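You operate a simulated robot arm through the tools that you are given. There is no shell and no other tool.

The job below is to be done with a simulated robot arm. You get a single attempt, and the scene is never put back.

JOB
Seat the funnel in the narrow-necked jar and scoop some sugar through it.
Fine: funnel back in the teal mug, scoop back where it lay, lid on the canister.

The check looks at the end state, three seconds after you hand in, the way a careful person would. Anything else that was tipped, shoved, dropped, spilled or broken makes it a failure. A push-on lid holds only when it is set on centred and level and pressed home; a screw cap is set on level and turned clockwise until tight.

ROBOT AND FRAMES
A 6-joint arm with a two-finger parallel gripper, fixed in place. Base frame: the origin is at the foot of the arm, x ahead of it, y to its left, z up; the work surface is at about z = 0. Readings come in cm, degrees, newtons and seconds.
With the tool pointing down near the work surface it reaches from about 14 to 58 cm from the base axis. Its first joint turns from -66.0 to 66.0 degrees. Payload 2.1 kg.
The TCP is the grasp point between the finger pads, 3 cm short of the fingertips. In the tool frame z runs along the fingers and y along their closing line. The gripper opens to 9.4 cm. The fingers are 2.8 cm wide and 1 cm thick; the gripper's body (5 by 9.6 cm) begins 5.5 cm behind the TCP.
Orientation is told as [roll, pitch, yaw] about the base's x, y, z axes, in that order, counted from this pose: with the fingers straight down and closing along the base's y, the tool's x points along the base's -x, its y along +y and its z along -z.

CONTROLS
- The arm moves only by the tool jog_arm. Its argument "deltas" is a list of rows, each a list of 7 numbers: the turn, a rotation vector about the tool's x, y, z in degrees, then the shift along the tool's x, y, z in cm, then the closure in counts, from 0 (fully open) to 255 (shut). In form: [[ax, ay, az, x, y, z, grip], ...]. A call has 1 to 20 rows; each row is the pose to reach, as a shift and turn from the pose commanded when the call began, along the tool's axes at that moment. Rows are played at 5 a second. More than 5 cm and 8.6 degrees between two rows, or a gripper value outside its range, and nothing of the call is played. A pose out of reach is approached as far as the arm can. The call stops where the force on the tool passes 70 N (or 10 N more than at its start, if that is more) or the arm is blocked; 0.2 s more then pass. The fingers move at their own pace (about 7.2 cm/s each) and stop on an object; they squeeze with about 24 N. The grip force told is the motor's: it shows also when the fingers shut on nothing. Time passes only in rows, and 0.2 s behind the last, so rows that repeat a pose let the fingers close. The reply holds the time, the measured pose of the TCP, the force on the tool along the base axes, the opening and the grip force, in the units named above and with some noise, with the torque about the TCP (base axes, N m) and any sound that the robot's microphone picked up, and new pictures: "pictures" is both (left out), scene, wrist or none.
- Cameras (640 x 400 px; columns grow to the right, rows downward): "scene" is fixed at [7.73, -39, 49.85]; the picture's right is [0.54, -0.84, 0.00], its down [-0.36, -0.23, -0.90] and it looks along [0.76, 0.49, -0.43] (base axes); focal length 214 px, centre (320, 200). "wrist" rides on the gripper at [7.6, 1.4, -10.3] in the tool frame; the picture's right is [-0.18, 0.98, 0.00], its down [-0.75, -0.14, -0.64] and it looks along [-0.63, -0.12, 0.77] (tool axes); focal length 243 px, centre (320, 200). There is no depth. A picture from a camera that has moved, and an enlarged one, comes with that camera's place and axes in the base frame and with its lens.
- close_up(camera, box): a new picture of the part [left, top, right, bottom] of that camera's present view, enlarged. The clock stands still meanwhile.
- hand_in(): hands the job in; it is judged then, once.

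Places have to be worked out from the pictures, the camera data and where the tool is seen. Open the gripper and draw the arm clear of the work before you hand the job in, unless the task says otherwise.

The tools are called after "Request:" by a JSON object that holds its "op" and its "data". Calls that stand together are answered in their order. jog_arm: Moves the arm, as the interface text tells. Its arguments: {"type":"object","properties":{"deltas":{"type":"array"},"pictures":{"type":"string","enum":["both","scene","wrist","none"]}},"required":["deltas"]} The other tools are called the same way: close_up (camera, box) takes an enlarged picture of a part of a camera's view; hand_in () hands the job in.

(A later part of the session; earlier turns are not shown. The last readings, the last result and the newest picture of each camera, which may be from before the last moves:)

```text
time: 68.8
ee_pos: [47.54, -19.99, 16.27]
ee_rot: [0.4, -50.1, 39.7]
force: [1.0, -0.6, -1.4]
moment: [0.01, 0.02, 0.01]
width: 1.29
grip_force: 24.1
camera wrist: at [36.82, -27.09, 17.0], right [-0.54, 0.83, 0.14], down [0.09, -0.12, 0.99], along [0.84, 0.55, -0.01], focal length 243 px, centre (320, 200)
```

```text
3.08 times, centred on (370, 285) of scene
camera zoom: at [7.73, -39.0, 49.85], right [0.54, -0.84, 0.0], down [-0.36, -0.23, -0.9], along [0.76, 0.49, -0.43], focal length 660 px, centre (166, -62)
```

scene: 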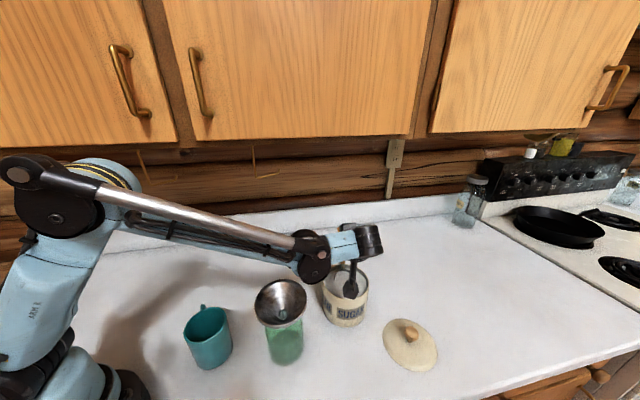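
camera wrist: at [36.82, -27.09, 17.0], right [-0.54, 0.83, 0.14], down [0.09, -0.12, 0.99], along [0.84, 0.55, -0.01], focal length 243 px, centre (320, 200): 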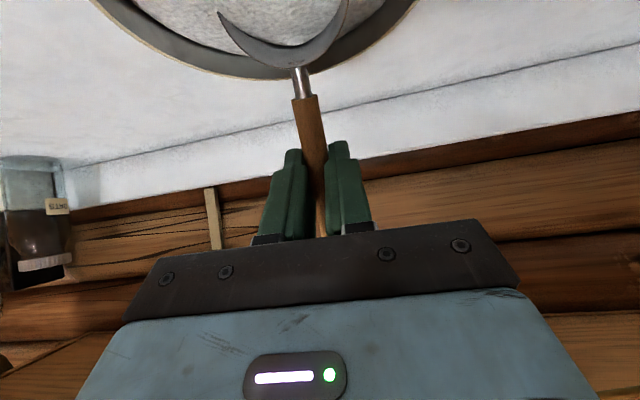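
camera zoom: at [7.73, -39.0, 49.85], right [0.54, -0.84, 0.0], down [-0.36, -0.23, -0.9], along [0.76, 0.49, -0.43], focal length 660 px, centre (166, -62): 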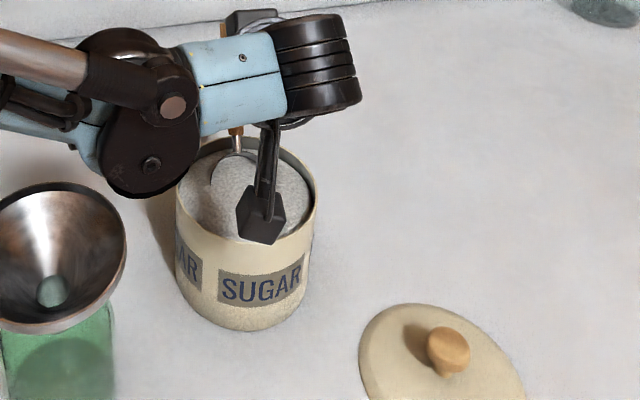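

The cup is in the sugar with no unusual force. I'll curl it forward and level while lifting it out.

Request:
{"op": "jog_arm", "data": {"deltas": [[0, 4, 0, 0.24, 0, 0.55, 255], [0, 8, 0, 0.48, 0, 1.11, 255], [0, 12, 0, 0.79, 0, 1.63, 255], [0, 16, 0, 1.1, 0, 2.15, 255], [0, 20, 0, 1.33, 0, 2.63, 255], [0, 24, 0, 1.56, 0, 3.12, 255], [0, 28, 0, 1.71, 0, 3.49, 255], [0, 32, 0, 1.86, 0, 3.86, 255], [0, 36, 0, 1.89, 0, 4.14, 255], [0, 40, 0, 1.91, 0, 4.41, 255], [0, 43.5, 0, 1.72, 0, 4.48, 255], [0, 47, 0, 1.52, 0, 4.54, 255], [0, 50, 0, 0.89, 0, 4.14, 255], [0, 50, 0, 0.2, 0, 3.56, 255], [0, 50, 0, -0.5, 0, 2.98, 255], [0, 50, 0, -1.18, 0, 2.4, 255], [0, 50, 0, -1.18, 0, 2.4, 255]]}}

Request:
{"op": "close_up", "data": {"camera": "scene", "box": [290, 220, 450, 350]}}

Request:
{"op": "close_up", "data": {"camera": "wrist", "box": [180, 0, 460, 200]}}

```text
time: 72.4
ee_pos: [49.51, -18.4, 15.58]
ee_rot: [0.2, -0.1, 40.0]
force: [0.6, 0.0, -0.3]
moment: [0.0, -0.06, 0.0]
width: 1.32
grip_force: 23.3
camera wrist: at [42.81, -22.14, 25.91], right [-0.49, 0.87, 0.0], down [0.67, 0.37, 0.64], along [0.56, 0.32, -0.77], focal length 243 px, centre (320, 200)
```

scene: 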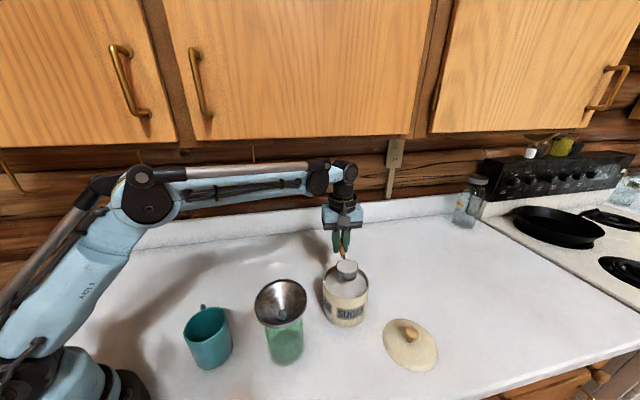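
wrist: 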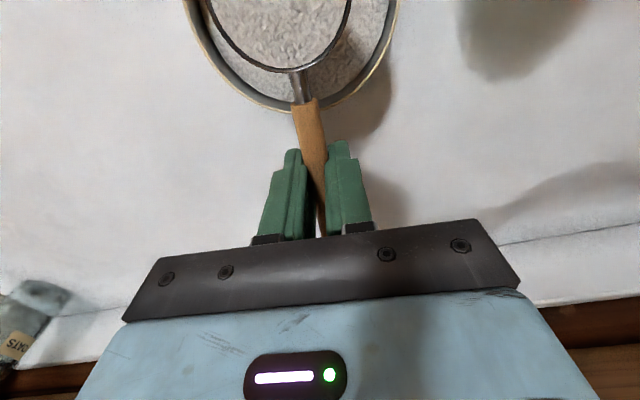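

```text
3.08 times, centred on (370, 285) of scene
camera zoom: at [7.73, -39.0, 49.84], right [0.54, -0.84, 0.0], down [-0.36, -0.23, -0.9], along [0.76, 0.49, -0.43], focal length 660 px, centre (166, -62)
```

zoom: 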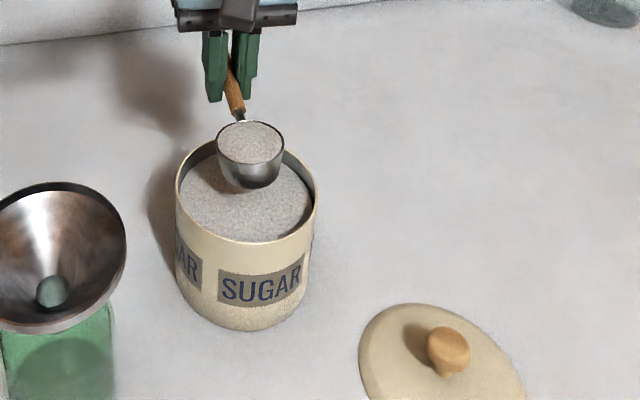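

```text
2.00 times, centred on (320, 100) of wrist
camera zoom: at [42.81, -22.14, 25.91], right [-0.49, 0.87, 0.0], down [0.67, 0.37, 0.64], along [0.56, 0.32, -0.77], focal length 485 px, centre (320, 400)
```

zoom: 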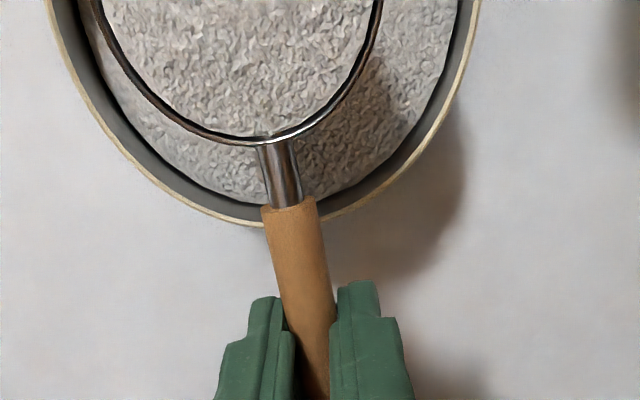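

The scoop is full and level, and no sugar shows outside the canister. I'll raise it, then carry it level and slowly so the cup is over the funnel, with the handle pointing outward along the radial (yaw -31°).

Request:
{"op": "jog_arm", "data": {"deltas": [[0, 0, 0, 0, 0, -1, 255], [0, 0, 0, 0, 0, -2.2, 255], [0, 0, 0, 0, 0, -3.5, 255], [0, 0, 0, 0, 0, -4.8, 255], [0, 0, 0, 0, 0, -6.1, 255], [0, 0, 0, 0, 0, -7, 255], [0, 0, 0, 0, 0, -7.4, 255], [0, 0, 0, 0, 0, -7.4, 255]], "pictures": "none"}}

Request:
{"op": "jog_arm", "data": {"deltas": [[0, 0, 2, 0.35, 0.2, 0, 255], [0, 0, 5, 0.9, 0.5, 0, 255], [0, 0, 9, 1.6, 0.9, 0, 255], [0, 0, 13.5, 2.43, 1.3, 0, 255], [0, 0, 18, 3.24, 1.76, 0, 255], [0, 0, 22.5, 4.05, 2.2, 0, 255], [0, 0, 27, 4.86, 2.64, 0, 255], [0, 0, 31.5, 5.67, 3.08, 0, 255], [0, 0, 36, 6.48, 3.52, 0, 255], [0, 0, 40.5, 7.29, 3.96, 0, 255], [0, 0, 45, 8.1, 4.4, 0, 255], [0, 0, 49.5, 8.9, 4.85, 0, 255], [0, 0, 54, 9.7, 5.3, 0, 255], [0, 0, 58.5, 10.5, 5.73, 0, 255], [0, 0, 63, 11.3, 6.17, 0, 255], [0, 0, 67, 12.05, 6.56, 0, 255], [0, 0, 70, 12.6, 6.85, 0, 255], [0, 0, 71.2, 12.8, 6.97, 0, 255], [0, 0, 71.2, 12.8, 6.97, 0, 255]]}}

Request:
{"op": "close_up", "data": {"camera": "scene", "box": [220, 210, 380, 350]}}

Request:
{"op": "close_up", "data": {"camera": "wrist", "box": [180, 0, 460, 200]}}

```text
time: 74.2
ee_pos: [49.69, -18.49, 20.6]
ee_rot: [0.3, -0.1, 39.7]
force: [0.1, 0.2, -1.5]
moment: [0.09, -0.02, -0.01]
width: 1.32
grip_force: 24.3
```

```text
time: 78.2
ee_pos: [35.26, -21.24, 22.96]
ee_rot: [0.1, 0.2, -31.4]
force: [0.3, -0.1, -1.5]
moment: [-0.05, -0.08, 0.01]
width: 1.32
grip_force: 23.9
camera wrist: at [29.51, -16.15, 33.25], right [0.67, 0.74, 0.0], down [0.57, -0.51, 0.64], along [0.48, -0.43, -0.77], focal length 243 px, centre (320, 200)
```

scene: 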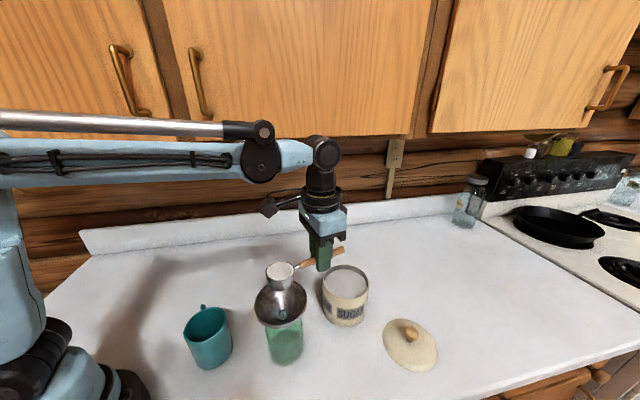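
wrist: 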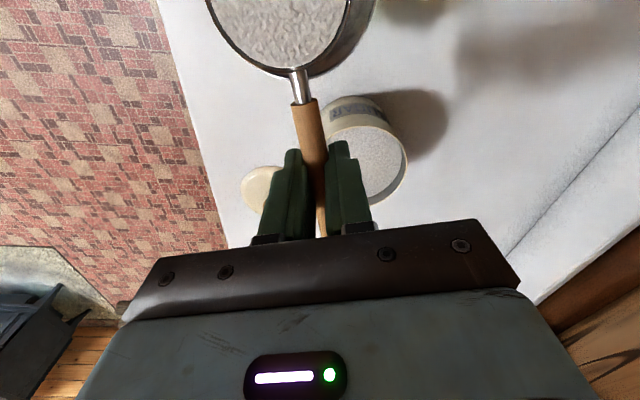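

```text
2.86 times, centred on (300, 280) of scene
camera zoom: at [7.72, -39.0, 49.85], right [0.54, -0.84, 0.0], down [-0.36, -0.23, -0.9], along [0.76, 0.49, -0.43], focal length 613 px, centre (377, -29)
```

zoom: 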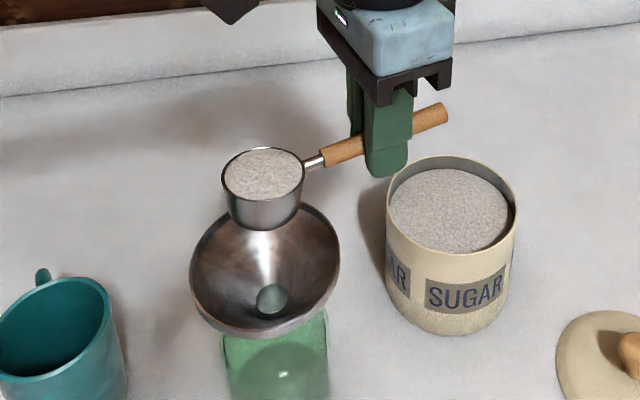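

```text
2.00 times, centred on (320, 100) of wrist
camera zoom: at [29.51, -16.15, 33.25], right [0.67, 0.74, 0.0], down [0.57, -0.51, 0.64], along [0.48, -0.43, -0.77], focal length 485 px, centre (320, 400)
```

zoom: 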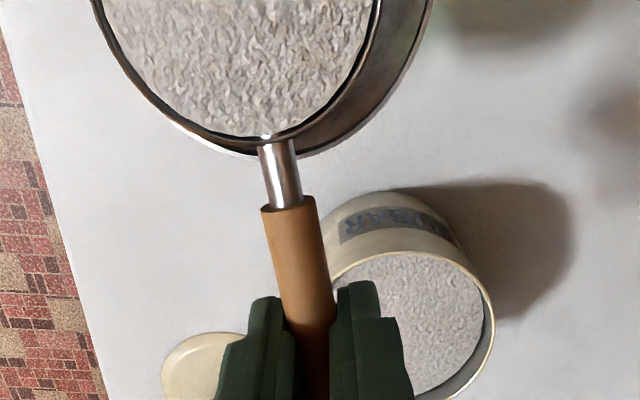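

The full cup hovers over the funnel. I'll lower it while rolling gently about the handle to 32°, bringing the pouring lip over the funnel's centre.

Request:
{"op": "jog_arm", "data": {"deltas": [[4, 0, 0, 0.05, -0.25, 0.45, 255], [8, 0, 0, 0.1, -0.49, 0.95, 255], [12, 0, 0, 0.14, -0.7, 1.55, 255], [16, 0, 0, 0.14, -0.89, 2.13, 255], [20, 0, 0, 0.14, -1.08, 2.6, 255], [24, 0, 0, 0.14, -1.25, 3.06, 255], [28, 0, 0, 0.14, -1.32, 3.2, 255], [32, 0, 0, 0.14, -1.37, 3.33, 255], [32, 0, 0, 0.14, -1.37, 3.33, 255]]}}

Request:
{"op": "close_up", "data": {"camera": "scene", "box": [220, 210, 380, 350]}}

```text
time: 80.2
ee_pos: [34.45, -22.32, 19.54]
ee_rot: [-32.0, 0.2, -31.3]
force: [-0.2, -1.0, -2.1]
moment: [-0.02, -0.09, -0.05]
width: 1.29
grip_force: 23.9
camera wrist: at [31.32, -12.75, 27.59], right [0.59, 0.62, -0.52], down [0.76, -0.2, 0.62], along [0.28, -0.76, -0.59], focal length 243 px, centre (320, 200)
```

scene: 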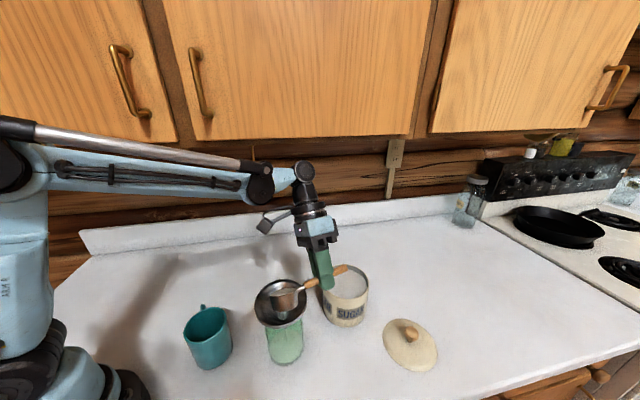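
wrist: 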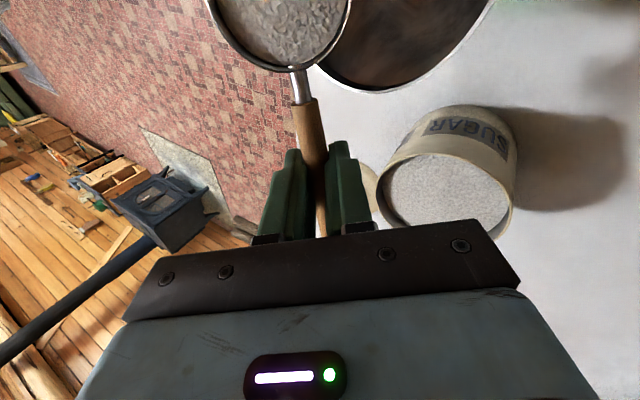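

```text
2.86 times, centred on (300, 280) of scene
camera zoom: at [7.73, -39.0, 49.85], right [0.54, -0.84, 0.0], down [-0.36, -0.23, -0.9], along [0.76, 0.49, -0.43], focal length 613 px, centre (377, -29)
```

zoom: 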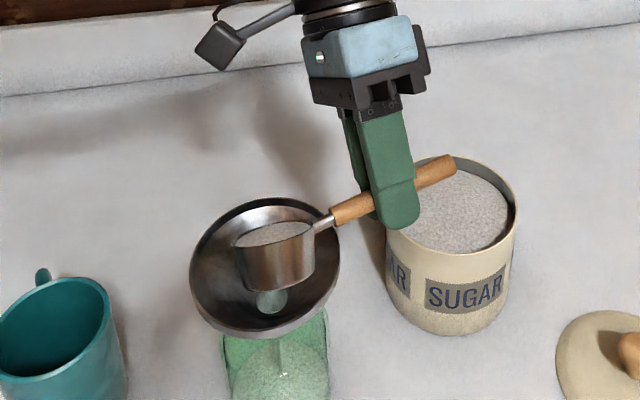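

Sugar is already flowing through the funnel into the jar. I'll continue rolling slowly to 64°.

Request:
{"op": "jog_arm", "data": {"deltas": [[4, 0, 0, 0, 0.08, 0.02, 255], [8, 0, 0, 0, 0.17, 0.05, 255], [12, 0, 0, 0, 0.32, -0.11, 255], [16, 0, 0, 0, 0.47, -0.27, 255], [20, 0, 0, 0, 0.64, -0.41, 255], [24, 0, 0, 0, 0.815, -0.545, 255], [28, 0, 0, 0, 1.0, -0.66, 255], [32, 0, 0, 0, 1.19, -0.77, 255], [32, 0, 0, 0, 1.19, -0.77, 255]]}}

Request:
{"op": "close_up", "data": {"camera": "scene", "box": [220, 210, 380, 350]}}

```text
time: 82.2
ee_pos: [35.29, -21.11, 19.6]
ee_rot: [-63.9, 0.2, -31.2]
force: [0.4, -0.2, -0.9]
moment: [0.02, -0.06, 0.02]
width: 1.28
grip_force: 24.2
camera wrist: at [33.75, -8.76, 22.9], right [0.38, 0.28, -0.88], down [0.91, 0.05, 0.41], along [0.16, -0.96, -0.23], focal length 243 px, centre (320, 200)
```

scene: 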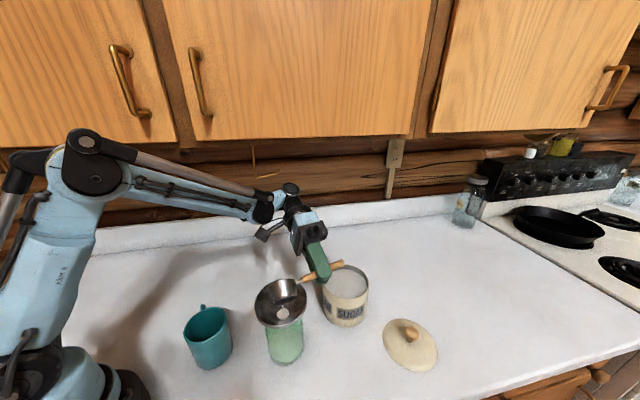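
wrist: 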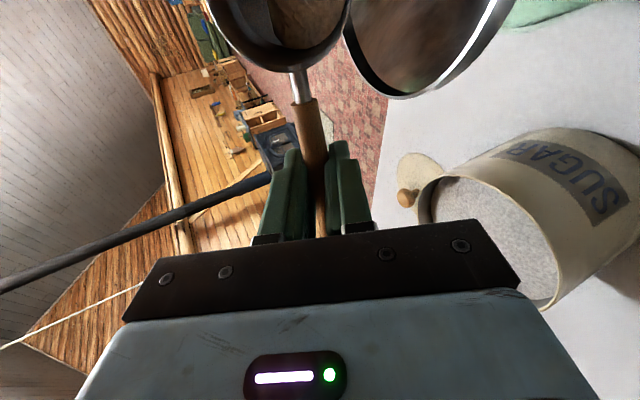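

```text
2.86 times, centred on (300, 280) of scene
camera zoom: at [7.73, -39.0, 49.85], right [0.54, -0.84, 0.0], down [-0.36, -0.23, -0.9], along [0.76, 0.49, -0.43], focal length 613 px, centre (377, -29)
```

zoom: 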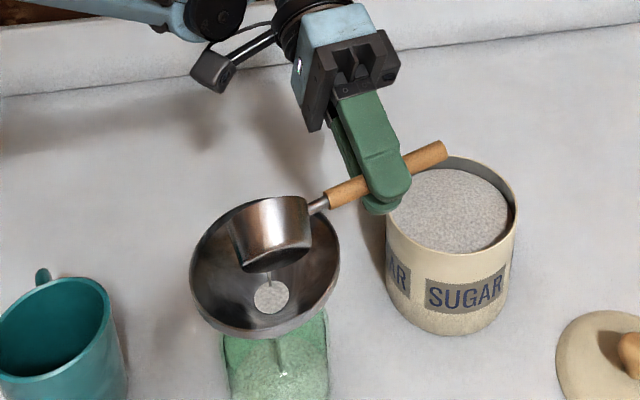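

The stream falls cleanly into the funnel. I'll continue to 96°.

Request:
{"op": "jog_arm", "data": {"deltas": [[4, 0, 0, 0, 0.12, -0.18, 255], [8, 0, 0, 0, 0.25, -0.36, 255], [12, 0, 0, 0, 0.4, -0.52, 255], [16, 0, 0, 0, 0.55, -0.68, 255], [20, 0, 0, 0, 0.72, -0.82, 255], [24, 0, 0, 0, 0.9, -0.95, 255], [28, 0, 0, 0, 1.1, -1.06, 255], [32, 0, 0, 0, 1.29, -1.17, 255], [32, 0, 0, 0, 1.29, -1.17, 255]]}}

Request:
{"op": "close_up", "data": {"camera": "scene", "box": [220, 210, 380, 350]}}

Request:
{"op": "close_up", "data": {"camera": "wrist", "box": [180, 0, 520, 200]}}

```text
time: 84.2
ee_pos: [35.82, -21.18, 18.88]
ee_rot: [-95.9, 0.1, -30.8]
force: [0.6, 0.3, -0.4]
moment: [0.02, -0.08, 0.0]
width: 1.29
grip_force: 24.3
out of reach, approached as far as the arm can: row 4, 5, 6, 7, 8, 9
camera wrist: at [34.41, -8.63, 16.52], right [0.1, -0.18, -0.98], down [0.98, 0.17, 0.07], along [0.16, -0.97, 0.19], focal length 243 px, centre (320, 200)
```

scene: 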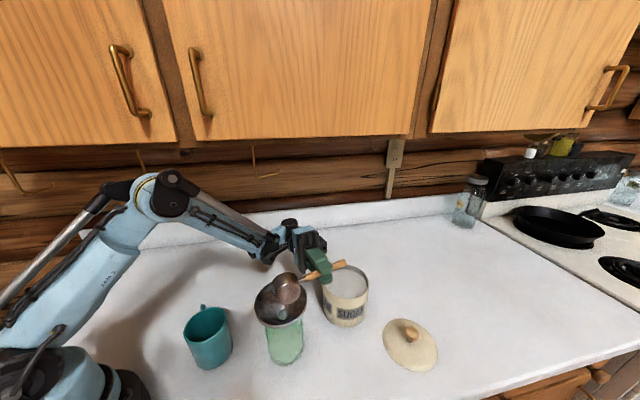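
wrist: 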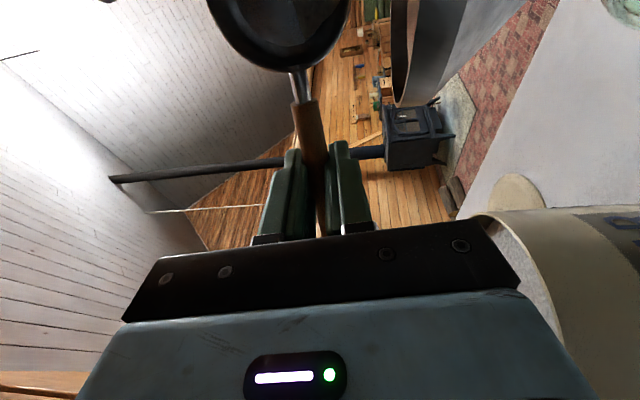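

```text
2.86 times, centred on (300, 280) of scene
camera zoom: at [7.73, -39.0, 49.85], right [0.54, -0.84, 0.0], down [-0.36, -0.23, -0.9], along [0.76, 0.49, -0.43], focal length 613 px, centre (377, -29)
```

zoom: 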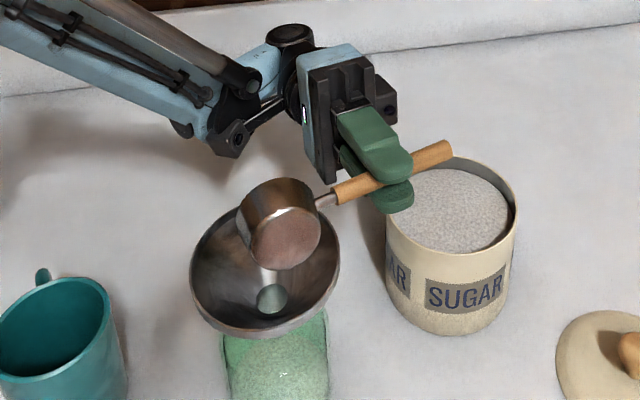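

```text
1.88 times, centred on (350, 100) of wrist
camera zoom: at [34.41, -8.63, 16.52], right [0.1, -0.18, -0.98], down [0.98, 0.17, 0.07], along [0.16, -0.97, 0.19], focal length 457 px, centre (264, 388)
```

zoom: 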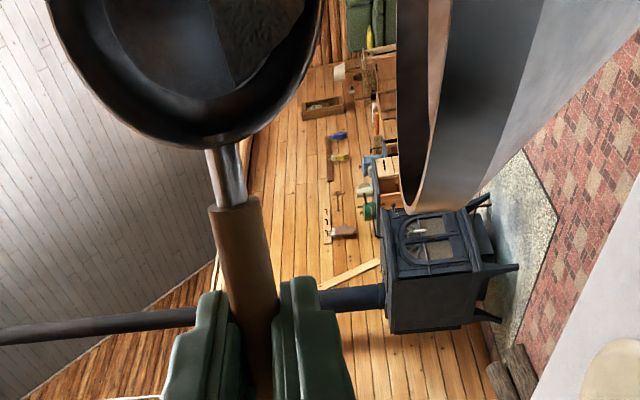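

Rolled to 96° with a slight position compromise, but the cup is still over the funnel. I'll check whether any sugar remains in the cup.

Request:
{"op": "close_up", "data": {"camera": "wrist", "box": [200, 0, 360, 80]}}

Request:
{"op": "close_up", "data": {"camera": "scene", "box": [255, 265, 325, 320]}}

```text
4.00 times, centred on (280, 40) of wrist
camera zoom: at [34.41, -8.63, 16.52], right [0.1, -0.18, -0.98], down [0.98, 0.17, 0.07], along [0.16, -0.97, 0.19], focal length 970 px, centre (480, 840)
```

zoom: 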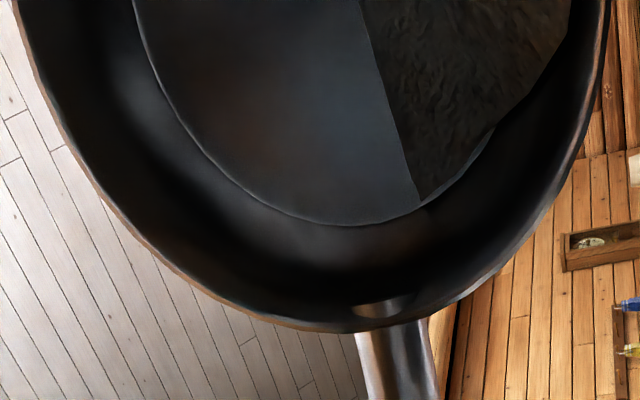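

```text
7.27 times, centred on (290, 292) of scene
camera zoom: at [7.73, -39.0, 49.85], right [0.54, -0.84, 0.0], down [-0.36, -0.23, -0.9], along [0.76, 0.49, -0.43], focal length 1560 px, centre (538, -473)
```

zoom: 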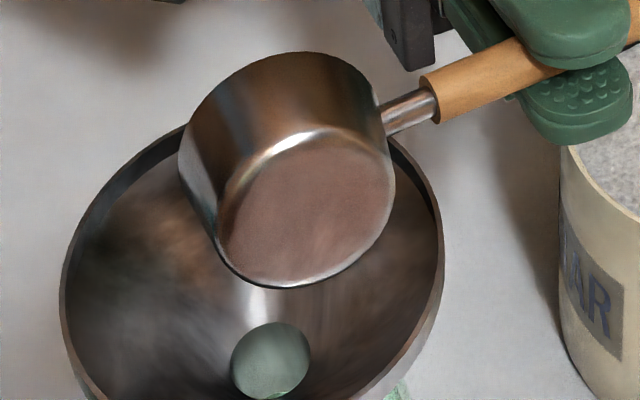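

A small wedge of sugar remains in the cup's lower corner, so I need more roll. I'll yaw the arm about the cup toward +y (where the wrist has more freedom), keeping the cup over the funnel.

Request:
{"op": "jog_arm", "data": {"deltas": [[0, -3.5, 0.37, 0.31, -0.08, -0.66, 255], [0, -7, 0.74, 0.61, -0.17, -1.31, 255], [0, -10.6, 1.11, 0.92, -0.25, -1.97, 255], [0, -14.1, 1.48, 1.23, -0.33, -2.63, 255], [0, -17.6, 1.85, 1.54, -0.41, -3.29, 255], [0, -21.1, 2.22, 1.84, -0.5, -3.94, 255], [0, -24.7, 2.59, 2.15, -0.58, -4.6, 255], [0, -28.2, 2.96, 2.55, -0.61, -4.92, 255], [0, -31.8, 3.34, 2.95, -0.65, -5.25, 255], [0, -35.3, 3.71, 3.35, -0.68, -5.57, 255], [0, -38.9, 4.09, 3.76, -0.72, -5.9, 255], [0, -42.4, 4.46, 4.16, -0.75, -6.22, 255], [0, -46, 4.83, 4.56, -0.79, -6.55, 255], [0, -49.5, 5.2, 4.96, -0.82, -6.87, 255], [0, -49.5, 5.2, 4.96, -0.82, -6.87, 255]]}}

Request:
{"op": "close_up", "data": {"camera": "scene", "box": [220, 210, 380, 350]}}

Request:
{"op": "close_up", "data": {"camera": "wrist", "box": [200, 0, 360, 80]}}

```text
time: 87.4
ee_pos: [35.33, -12.6, 19.47]
ee_rot: [-95.7, -0.1, 18.6]
force: [-0.8, -0.1, -0.7]
moment: [0.05, -0.05, 0.01]
width: 1.31
grip_force: 23.9
out of reach, approached as far as the arm can: row 14, 15
camera wrist: at [24.79, -5.44, 17.01], right [0.21, -0.03, -0.98], down [0.51, 0.86, 0.08], along [0.84, -0.51, 0.19], focal length 243 px, centre (320, 200)
```

scene: 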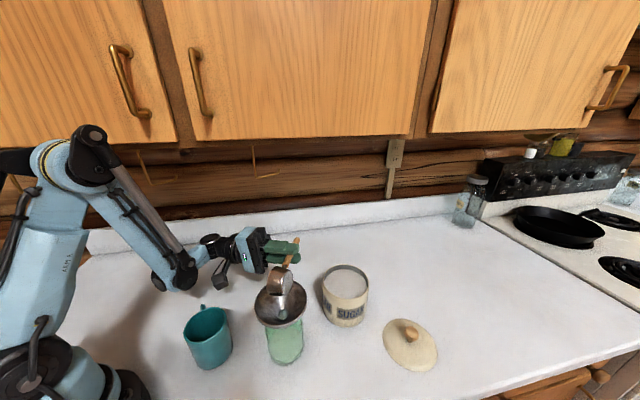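
wrist: 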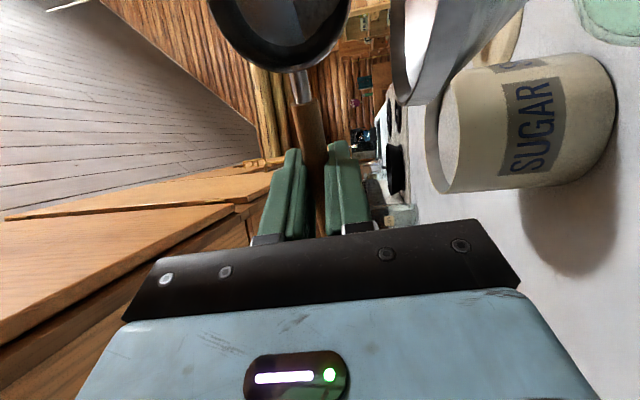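

```text
2.86 times, centred on (300, 280) of scene
camera zoom: at [7.73, -39.0, 49.85], right [0.54, -0.84, 0.0], down [-0.36, -0.23, -0.9], along [0.76, 0.49, -0.43], focal length 613 px, centre (377, -29)
```

zoom: 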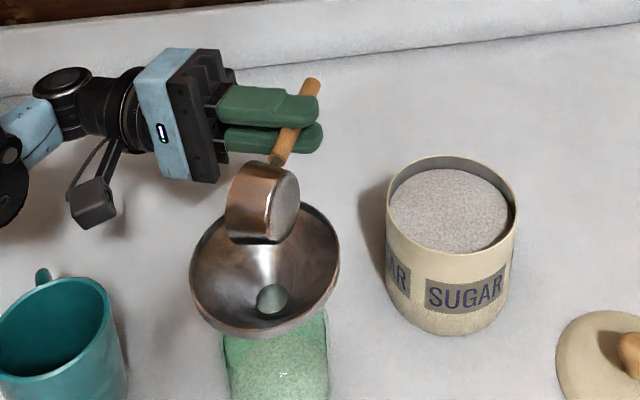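

```text
4.00 times, centred on (280, 40) of wrist
camera zoom: at [24.79, -5.44, 17.01], right [0.21, -0.03, -0.98], down [0.51, 0.86, 0.08], along [0.84, -0.51, 0.19], focal length 970 px, centre (480, 840)
```

zoom: 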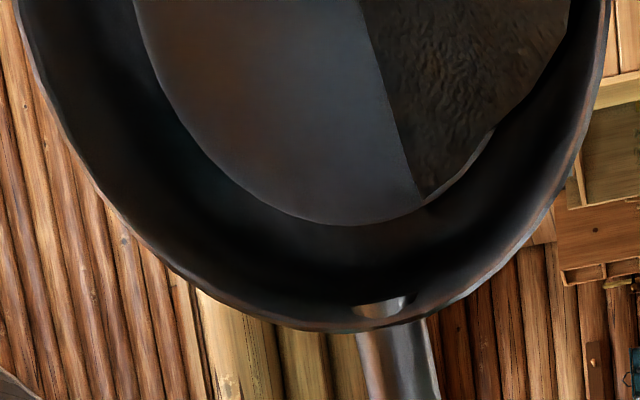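

Near the other limit now; the wedge still needs more roll. I'll yaw back 8° for margin, keeping the lip over the funnel centre.

Request:
{"op": "jog_arm", "data": {"deltas": [[0, 4, -0.4, -0.13, 0.06, 0.57, 255], [0, 8, -0.8, -0.27, 0.11, 1.13, 255], [0, 8, -0.8, -0.27, 0.11, 1.13, 255]], "pictures": "none"}}

Request:
{"op": "jog_arm", "data": {"deltas": [[4, 0, 0, 0, 0.12, -0.18, 255], [8, 0, 0, 0, 0.25, -0.36, 255], [12, 0, 0, 0, 0.39, -0.52, 255], [16, 0, 0, 0, 0.535, -0.68, 255], [16, 0, 0, 0, 0.535, -0.68, 255]]}}

Request:
{"op": "close_up", "data": {"camera": "scene", "box": [220, 210, 380, 350]}}

Request:
{"op": "close_up", "data": {"camera": "wrist", "box": [200, 0, 360, 80]}}

```text
time: 88.2
ee_pos: [36.08, -13.55, 19.4]
ee_rot: [-95.8, 0.1, 10.4]
force: [0.0, -0.1, -0.8]
moment: [0.03, -0.07, 0.0]
width: 1.27
grip_force: 23.8
```

```text
time: 89.4
ee_pos: [37.59, -12.63, 20.32]
ee_rot: [-111.9, 0.1, 10.3]
force: [0.7, -0.7, -0.6]
moment: [0.03, 0.01, -0.02]
width: 1.3
grip_force: 24.4
out of reach, approached as far as the arm can: row 3, 4, 5
camera wrist: at [28.38, -5.26, 15.25], right [0.25, -0.33, -0.91], down [0.62, 0.77, -0.11], along [0.74, -0.54, 0.39], focal length 243 px, centre (320, 200)
```

scene: 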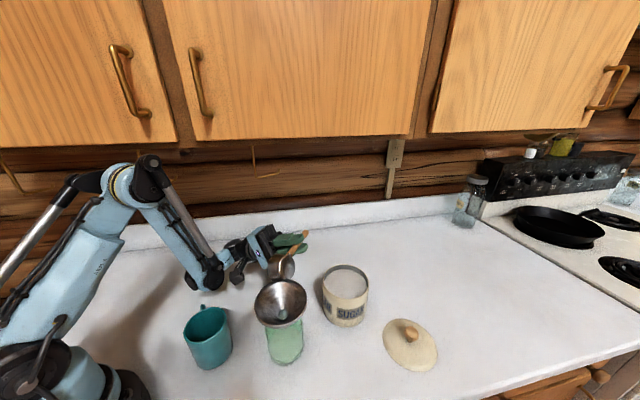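
wrist: 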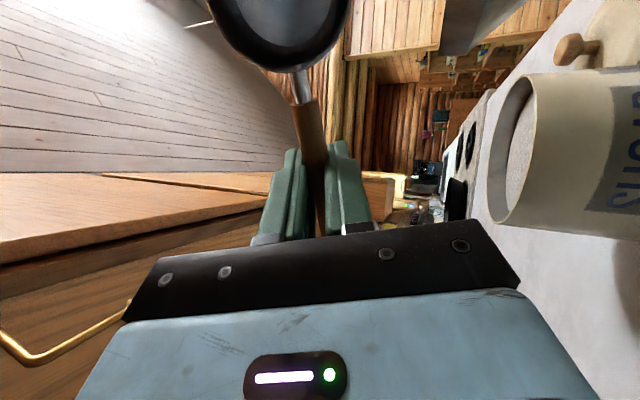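

```text
2.86 times, centred on (300, 280) of scene
camera zoom: at [7.73, -39.0, 49.85], right [0.54, -0.84, 0.0], down [-0.36, -0.23, -0.9], along [0.76, 0.49, -0.43], focal length 613 px, centre (377, -29)
```

zoom: 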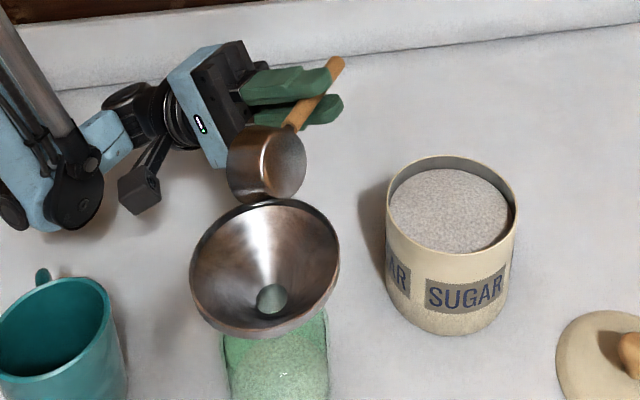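

```text
4.00 times, centred on (280, 40) of wrist
camera zoom: at [28.38, -5.26, 15.25], right [0.25, -0.33, -0.91], down [0.62, 0.77, -0.11], along [0.74, -0.54, 0.39], focal length 970 px, centre (480, 840)
```

zoom: 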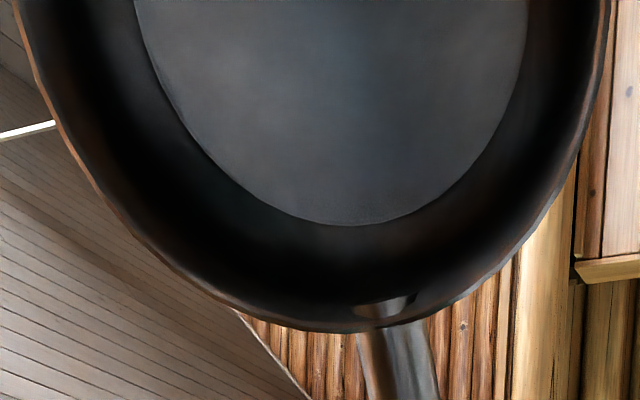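

The cup is now completely empty and the counter looks clean. I'll roll back upright while rising.

Request:
{"op": "jog_arm", "data": {"deltas": [[-8, 0, 0, 0, -0.66, 0.27, 255], [-16, 0, 0, 0, -1.32, 0.53, 255], [-24, 0, 0, 0, -1.98, 0.8, 255], [-32, 0, 0, 0, -2.65, 1.07, 255], [-40, 0, 0, 0, -3.31, 1.33, 255], [-48, 0, 0, 0, -3.97, 1.6, 255], [-56, 0, 0, 0, -4.64, 1.87, 255], [-64, 0, 0, 0, -4.64, 1.87, 255], [-72, 0, 0, 0, -4.64, 1.87, 255], [-80, 0, 0, 0, -4.64, 1.87, 255], [-88, 0, 0, 0, -4.64, 1.87, 255], [-96, 0, 0, 0, -4.64, 1.87, 255], [-104, 0, 0, 0, -4.64, 1.87, 255], [-111.9, 0, 0, 0, -4.64, 1.87, 255], [-111.9, 0, 0, 0, -4.64, 1.87, 255]]}}

Request:
{"op": "close_up", "data": {"camera": "scene", "box": [200, 240, 400, 380]}}

Request:
{"op": "close_up", "data": {"camera": "wrist", "box": [180, 0, 460, 200]}}

```text
time: 92.6
ee_pos: [37.35, -12.71, 25.28]
ee_rot: [0.2, 0.0, 10.4]
force: [0.9, 0.0, -0.3]
moment: [0.04, -0.04, -0.03]
width: 1.31
grip_force: 24.0
camera wrist: at [29.69, -12.85, 35.61], right [0.0, 1.0, 0.0], down [0.77, 0.0, 0.64], along [0.64, 0.0, -0.77], focal length 243 px, centre (320, 200)
```

scene: 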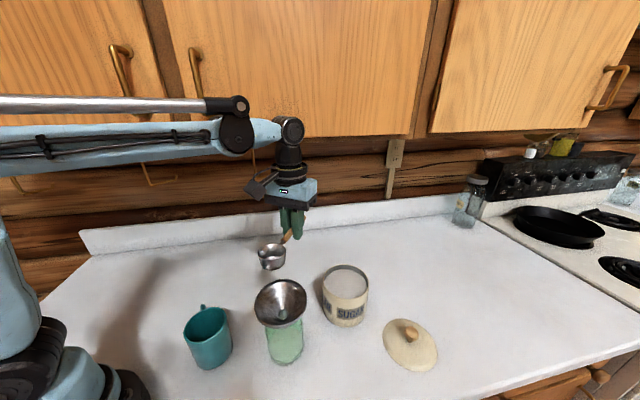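
wrist: 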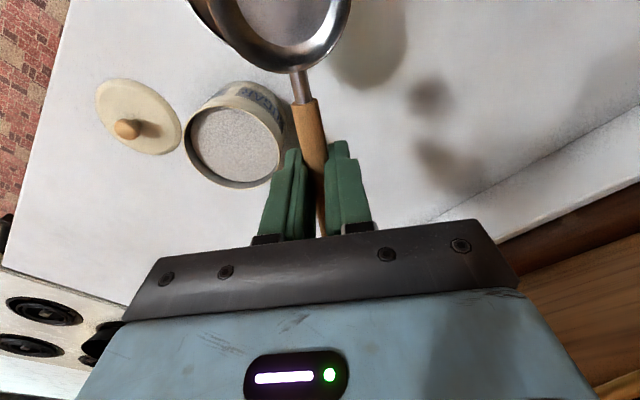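

```text
2.86 times, centred on (300, 310) of scene
camera zoom: at [7.73, -39.0, 49.85], right [0.54, -0.84, 0.0], down [-0.36, -0.23, -0.9], along [0.76, 0.49, -0.43], focal length 613 px, centre (377, -114)
```

zoom: 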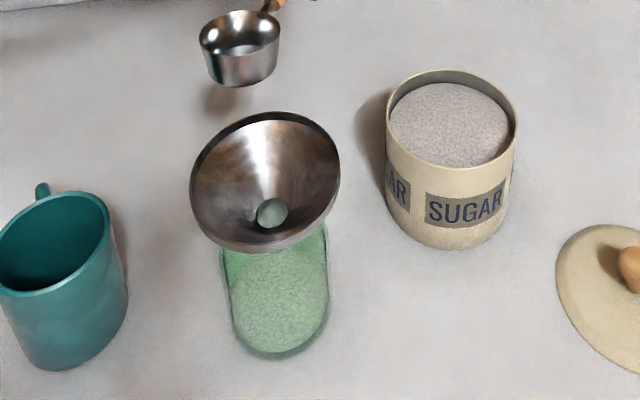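

```text
2.00 times, centred on (320, 100) of wrist
camera zoom: at [29.69, -12.85, 35.61], right [0.0, 1.0, 0.0], down [0.77, 0.0, 0.64], along [0.64, 0.0, -0.77], focal length 485 px, centre (320, 400)
```

zoom: 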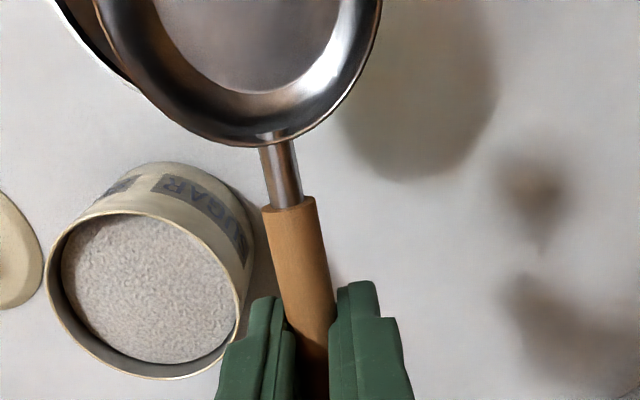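

All sugar went through: it's visible in the jar, the funnel is clear and the counter is clean. The scoop's home is over the lid, so I'll set the scoop down temporarily on clear counter near [38,-4.5] and deal with the lid first.

Request:
{"op": "jog_arm", "data": {"deltas": [[0, 0, 0, -2.05, 1.6, 1.5, 255], [0, 0, 0, -4.1, 3.2, 3, 255], [0, 0, 0, -6.15, 4.8, 5.5, 255], [0, 0, 0, -8.2, 6.4, 9, 255], [0, 0, 0, -10.26, 7.98, 13.3, 255], [0, 0, 0, -10.26, 7.98, 17, 255], [0, 0, 0, -10.26, 7.98, 19.5, 255], [0, 0, 0, -10.26, 7.98, 19.5, 255]]}}

Request:
{"op": "close_up", "data": {"camera": "scene", "box": [240, 210, 360, 310]}}

```text
refused: row 5 steps farther than a row can; nothing moved
```

```text
4.00 times, centred on (300, 260) of scene
camera zoom: at [7.73, -39.0, 49.85], right [0.54, -0.84, 0.0], down [-0.36, -0.23, -0.9], along [0.76, 0.49, -0.43], focal length 858 px, centre (400, -40)
```

zoom: 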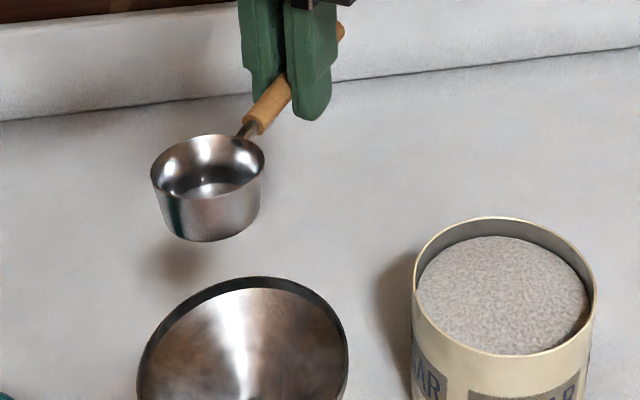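

One row step was too long and nothing moved; I'll repeat it with shorter steps.

Request:
{"op": "jog_arm", "data": {"deltas": [[0, 0, 0, -2.05, 1.6, 1, 255], [0, 0, 0, -4.1, 3.2, 2.5, 255], [0, 0, 0, -6.15, 4.8, 5, 255], [0, 0, 0, -8.2, 6.4, 8, 255], [0, 0, 0, -10.26, 7.98, 11, 255], [0, 0, 0, -10.26, 7.98, 14, 255], [0, 0, 0, -10.26, 7.98, 17, 255], [0, 0, 0, -10.26, 7.98, 19.3, 255], [0, 0, 0, -10.26, 7.98, 19.3, 255]]}}

Request:
{"op": "close_up", "data": {"camera": "scene", "box": [250, 230, 370, 310]}}

```text
time: 94.6
ee_pos: [46.27, -2.95, 5.91]
ee_rot: [0.1, 0.0, 10.6]
force: [0.2, -0.5, -0.9]
moment: [-0.02, -0.04, -0.04]
width: 1.29
grip_force: 23.7
camera wrist: at [38.46, -2.98, 16.2], right [0.0, 1.0, 0.0], down [0.77, 0.0, 0.64], along [0.64, 0.0, -0.77], focal length 243 px, centre (320, 200)
```

scene: 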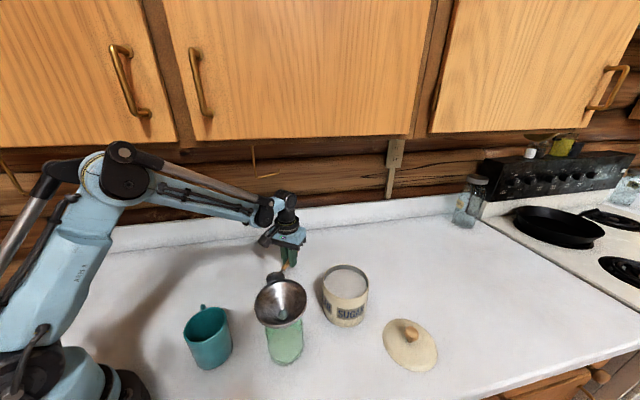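
wrist: 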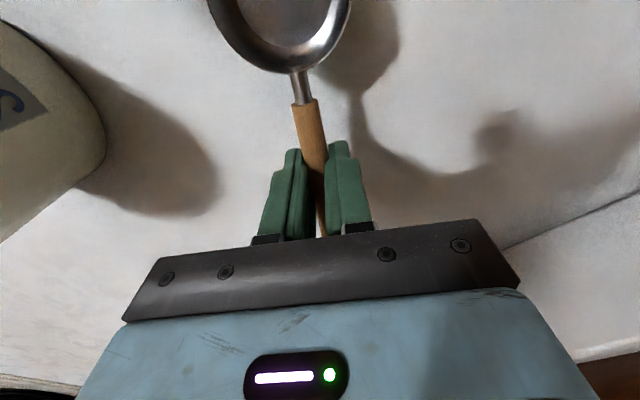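

```text
5.00 times, centred on (310, 270) of scene
camera zoom: at [7.73, -39.0, 49.85], right [0.54, -0.84, 0.0], down [-0.36, -0.23, -0.9], along [0.76, 0.49, -0.43], focal length 1072 px, centre (370, -150)
```

zoom: 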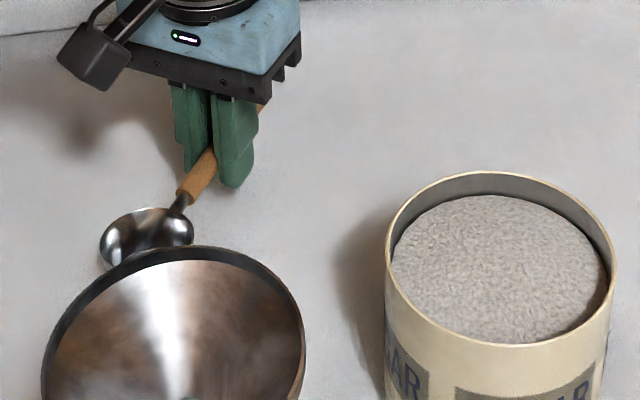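

The spot is clear. I'll lower until the cup bottom touches, watching the force.

Request:
{"op": "jog_arm", "data": {"deltas": [[0, 0, 0, 0, 0, 0.6, 255], [0, 0, 0, 0, 0, 1.2, 255], [0, 0, 0, 0, 0, 1.6, 255], [0, 0, 0, 0, 0, 1.6, 255]], "pictures": "none"}}

Request:
{"op": "jog_arm", "data": {"deltas": [[0, 0, 0, 0, 0, 0.1, 255], [0, 0, 0, 0, 0, 0.2, 255], [0, 0, 0, 0, 0, 0.2, 255]], "pictures": "none"}}

```text
time: 95.6
ee_pos: [46.09, -3.02, 4.5]
ee_rot: [0.1, 0.0, 10.5]
force: [-0.4, -0.6, -1.7]
moment: [0.01, -0.03, 0.01]
width: 1.27
grip_force: 23.8
```

```text
time: 96.4
ee_pos: [46.17, -3.09, 4.28]
ee_rot: [0.2, 0.0, 10.5]
force: [1.4, -0.2, -1.0]
moment: [0.0, -0.08, 0.0]
width: 1.26
grip_force: 24.3
```

Request:
{"op": "jog_arm", "data": {"deltas": [[0, 0, 0, 0, 0, 0.1, 255], [0, 0, 0, 0, 0, 0.2, 255], [0, 0, 0, 0, 0, 0.2, 255]], "pictures": "none"}}

Request:
{"op": "jog_arm", "data": {"deltas": [[0, 0, 0, 0, 0, 0.1, 255], [0, 0, 0, 0, 0, 0.15, 255], [0, 0, 0, 0, 0, 0.15, 255]]}}

```text
time: 97.2
ee_pos: [46.18, -3.15, 3.92]
ee_rot: [0.2, 0.0, 10.5]
force: [0.3, 0.2, -1.3]
moment: [0.01, -0.06, -0.01]
width: 1.31
grip_force: 24.0
```

```text
time: 98.0
ee_pos: [46.22, -3.1, 3.92]
ee_rot: [0.1, 0.0, 10.5]
force: [1.3, -1.0, 9.6]
moment: [-0.13, 0.58, 0.12]
width: 1.26
grip_force: 24.1
camera wrist: at [38.34, -3.04, 14.2], right [0.0, 1.0, 0.0], down [0.77, 0.0, 0.64], along [0.64, 0.0, -0.77], focal length 243 px, centre (320, 200)
```

scene: 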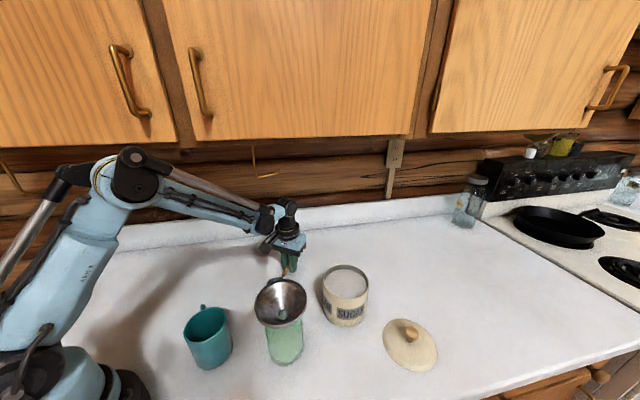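
wrist: 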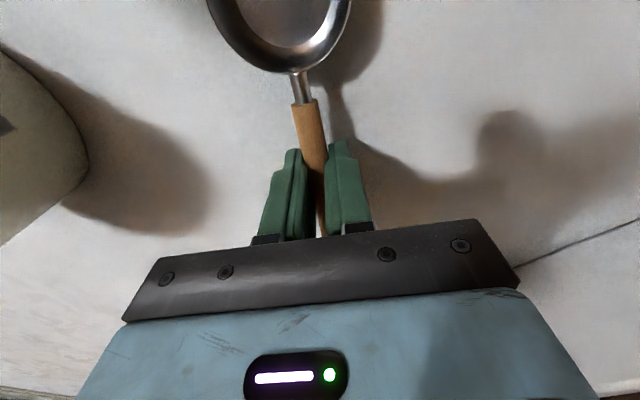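

The cup touches at the same TCP height as originally (≈3.9). I'll ease up 0.1 cm and open gently.

Request:
{"op": "jog_arm", "data": {"deltas": [[0, 0, 0, 0, 0, -0.1, 255], [0, 0, 0, 0, 0, -0.1, 210], [0, 0, 0, 0, 0, -0.1, 190], [0, 0, 0, 0, 0, -0.1, 165], [0, 0, 0, 0, 0, -0.1, 146], [0, 0, 0, 0, 0, -0.1, 146]]}}

Request:
{"op": "close_up", "data": {"camera": "wrist", "box": [180, 0, 460, 200]}}

```text
time: 99.4
ee_pos: [46.01, -3.1, 4.03]
ee_rot: [0.1, -0.1, 10.5]
force: [-1.0, 0.4, 0.1]
moment: [0.0, 0.01, -0.01]
width: 4.01
grip_force: 0.0
camera wrist: at [38.32, -3.08, 14.32], right [0.0, 1.0, 0.0], down [0.77, 0.0, 0.64], along [0.64, 0.0, -0.77], focal length 243 px, centre (320, 200)
```

scene: 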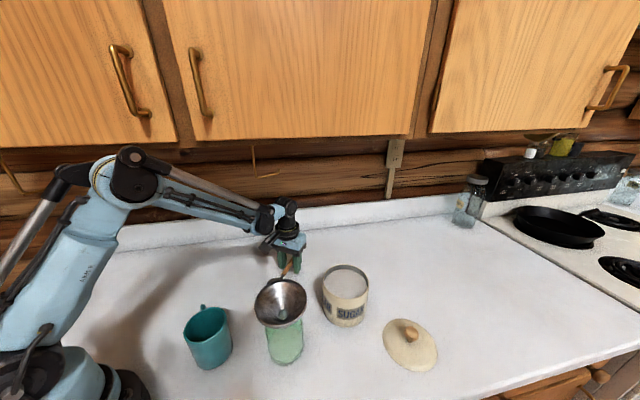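
wrist: 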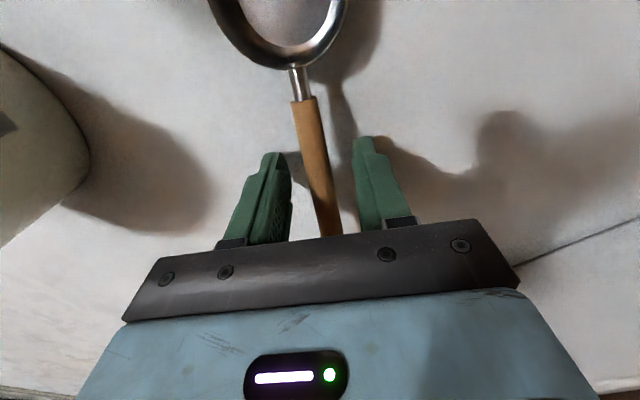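

```text
2.00 times, centred on (320, 100) of wrist
camera zoom: at [38.32, -3.08, 14.32], right [0.0, 1.0, 0.0], down [0.77, 0.0, 0.64], along [0.64, 0.0, -0.77], focal length 485 px, centre (320, 400)
```

zoom: 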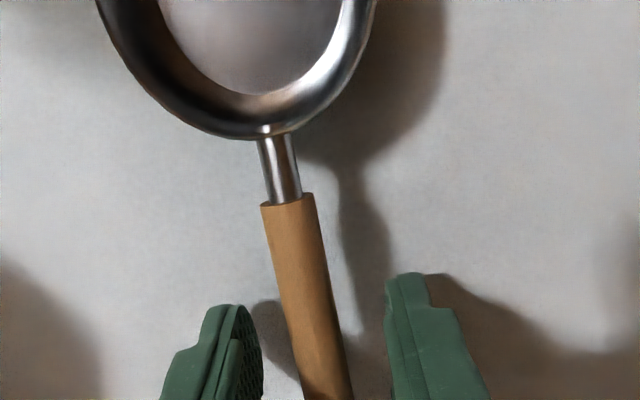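

The scoop stands on its own, in the same relation to the gripper as when first picked. I'll rise straight up, then travel high to view the lid.

Request:
{"op": "jog_arm", "data": {"deltas": [[0, 0, 0, 0, 0, -2, 100], [0, 0, 0, 0, 0, -5, 100], [0, 0, 0, 0, 0, -9, 100], [0, 0, 0, 0, 0, -13, 100], [0, 0, 0, 0, 0, -17, 100], [0, 0, 0, 0, 0, -17, 100]]}}

Request:
{"op": "close_up", "data": {"camera": "wrist", "box": [80, 0, 360, 200]}}

```text
time: 100.5
ee_pos: [45.82, -3.27, 11.12]
ee_rot: [0.1, 0.0, 10.0]
force: [0.0, 0.4, 0.0]
moment: [0.0, 0.02, 0.02]
width: 5.72
grip_force: 0.0
stopped in row 5: the arm was blocked; the commanded pose is now the measured one
camera wrist: at [38.08, -3.31, 21.53], right [0.01, 1.0, 0.0], down [0.77, -0.01, 0.64], along [0.64, -0.01, -0.77], focal length 243 px, centre (320, 200)
```

scene: 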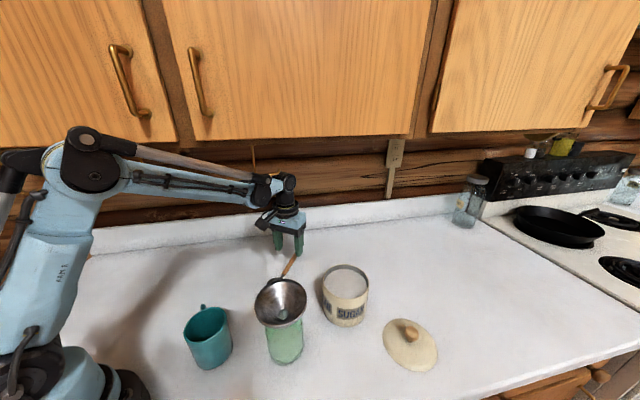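
wrist: 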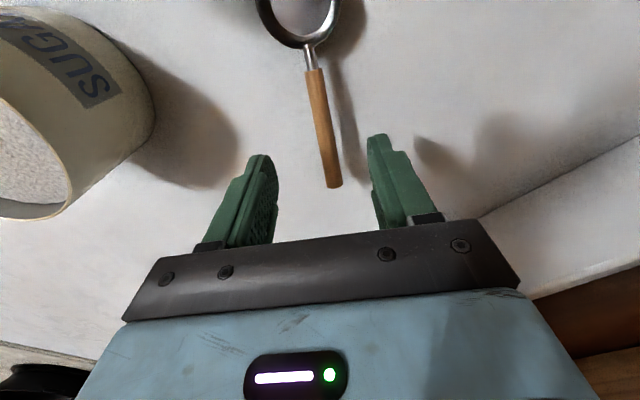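

```text
2.00 times, centred on (220, 100) of wrist
camera zoom: at [38.08, -3.31, 21.53], right [0.01, 1.0, 0.0], down [0.77, -0.01, 0.64], along [0.64, -0.01, -0.77], focal length 485 px, centre (520, 400)
```

zoom: 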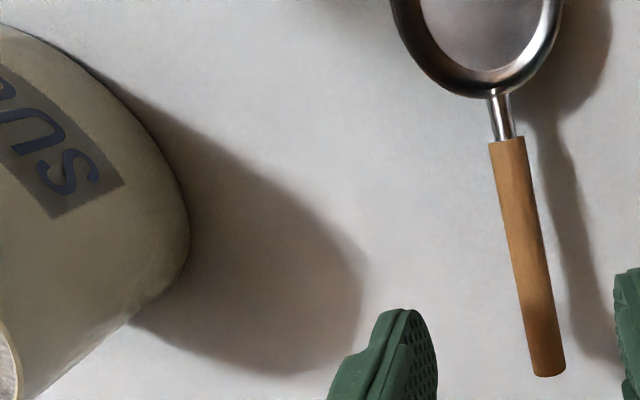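

The call stopped early with no contact force, perhaps because I stepped too fast. I'll continue upward in smaller steps.

Request:
{"op": "jog_arm", "data": {"deltas": [[0, 0, 0, 0, 0, -1.5, 100], [0, 0, 0, 0, 0, -3, 100], [0, 0, 0, 0, 0, -4.5, 100], [0, 0, 0, 0, 0, -6, 100], [0, 0, 0, 0, 0, -7.5, 100], [0, 0, 0, 0, 0, -9, 100], [0, 0, 0, 0, 0, -9, 100]], "pictures": "none"}}

```text
time: 101.3
ee_pos: [45.27, -3.58, 11.25]
ee_rot: [0.0, 0.0, 9.7]
force: [0.0, 0.5, 0.1]
moment: [0.02, 0.01, -0.01]
width: 5.74
grip_force: 0.1
stopped in row 4: the arm was blocked; the commanded pose is now the measured one
```

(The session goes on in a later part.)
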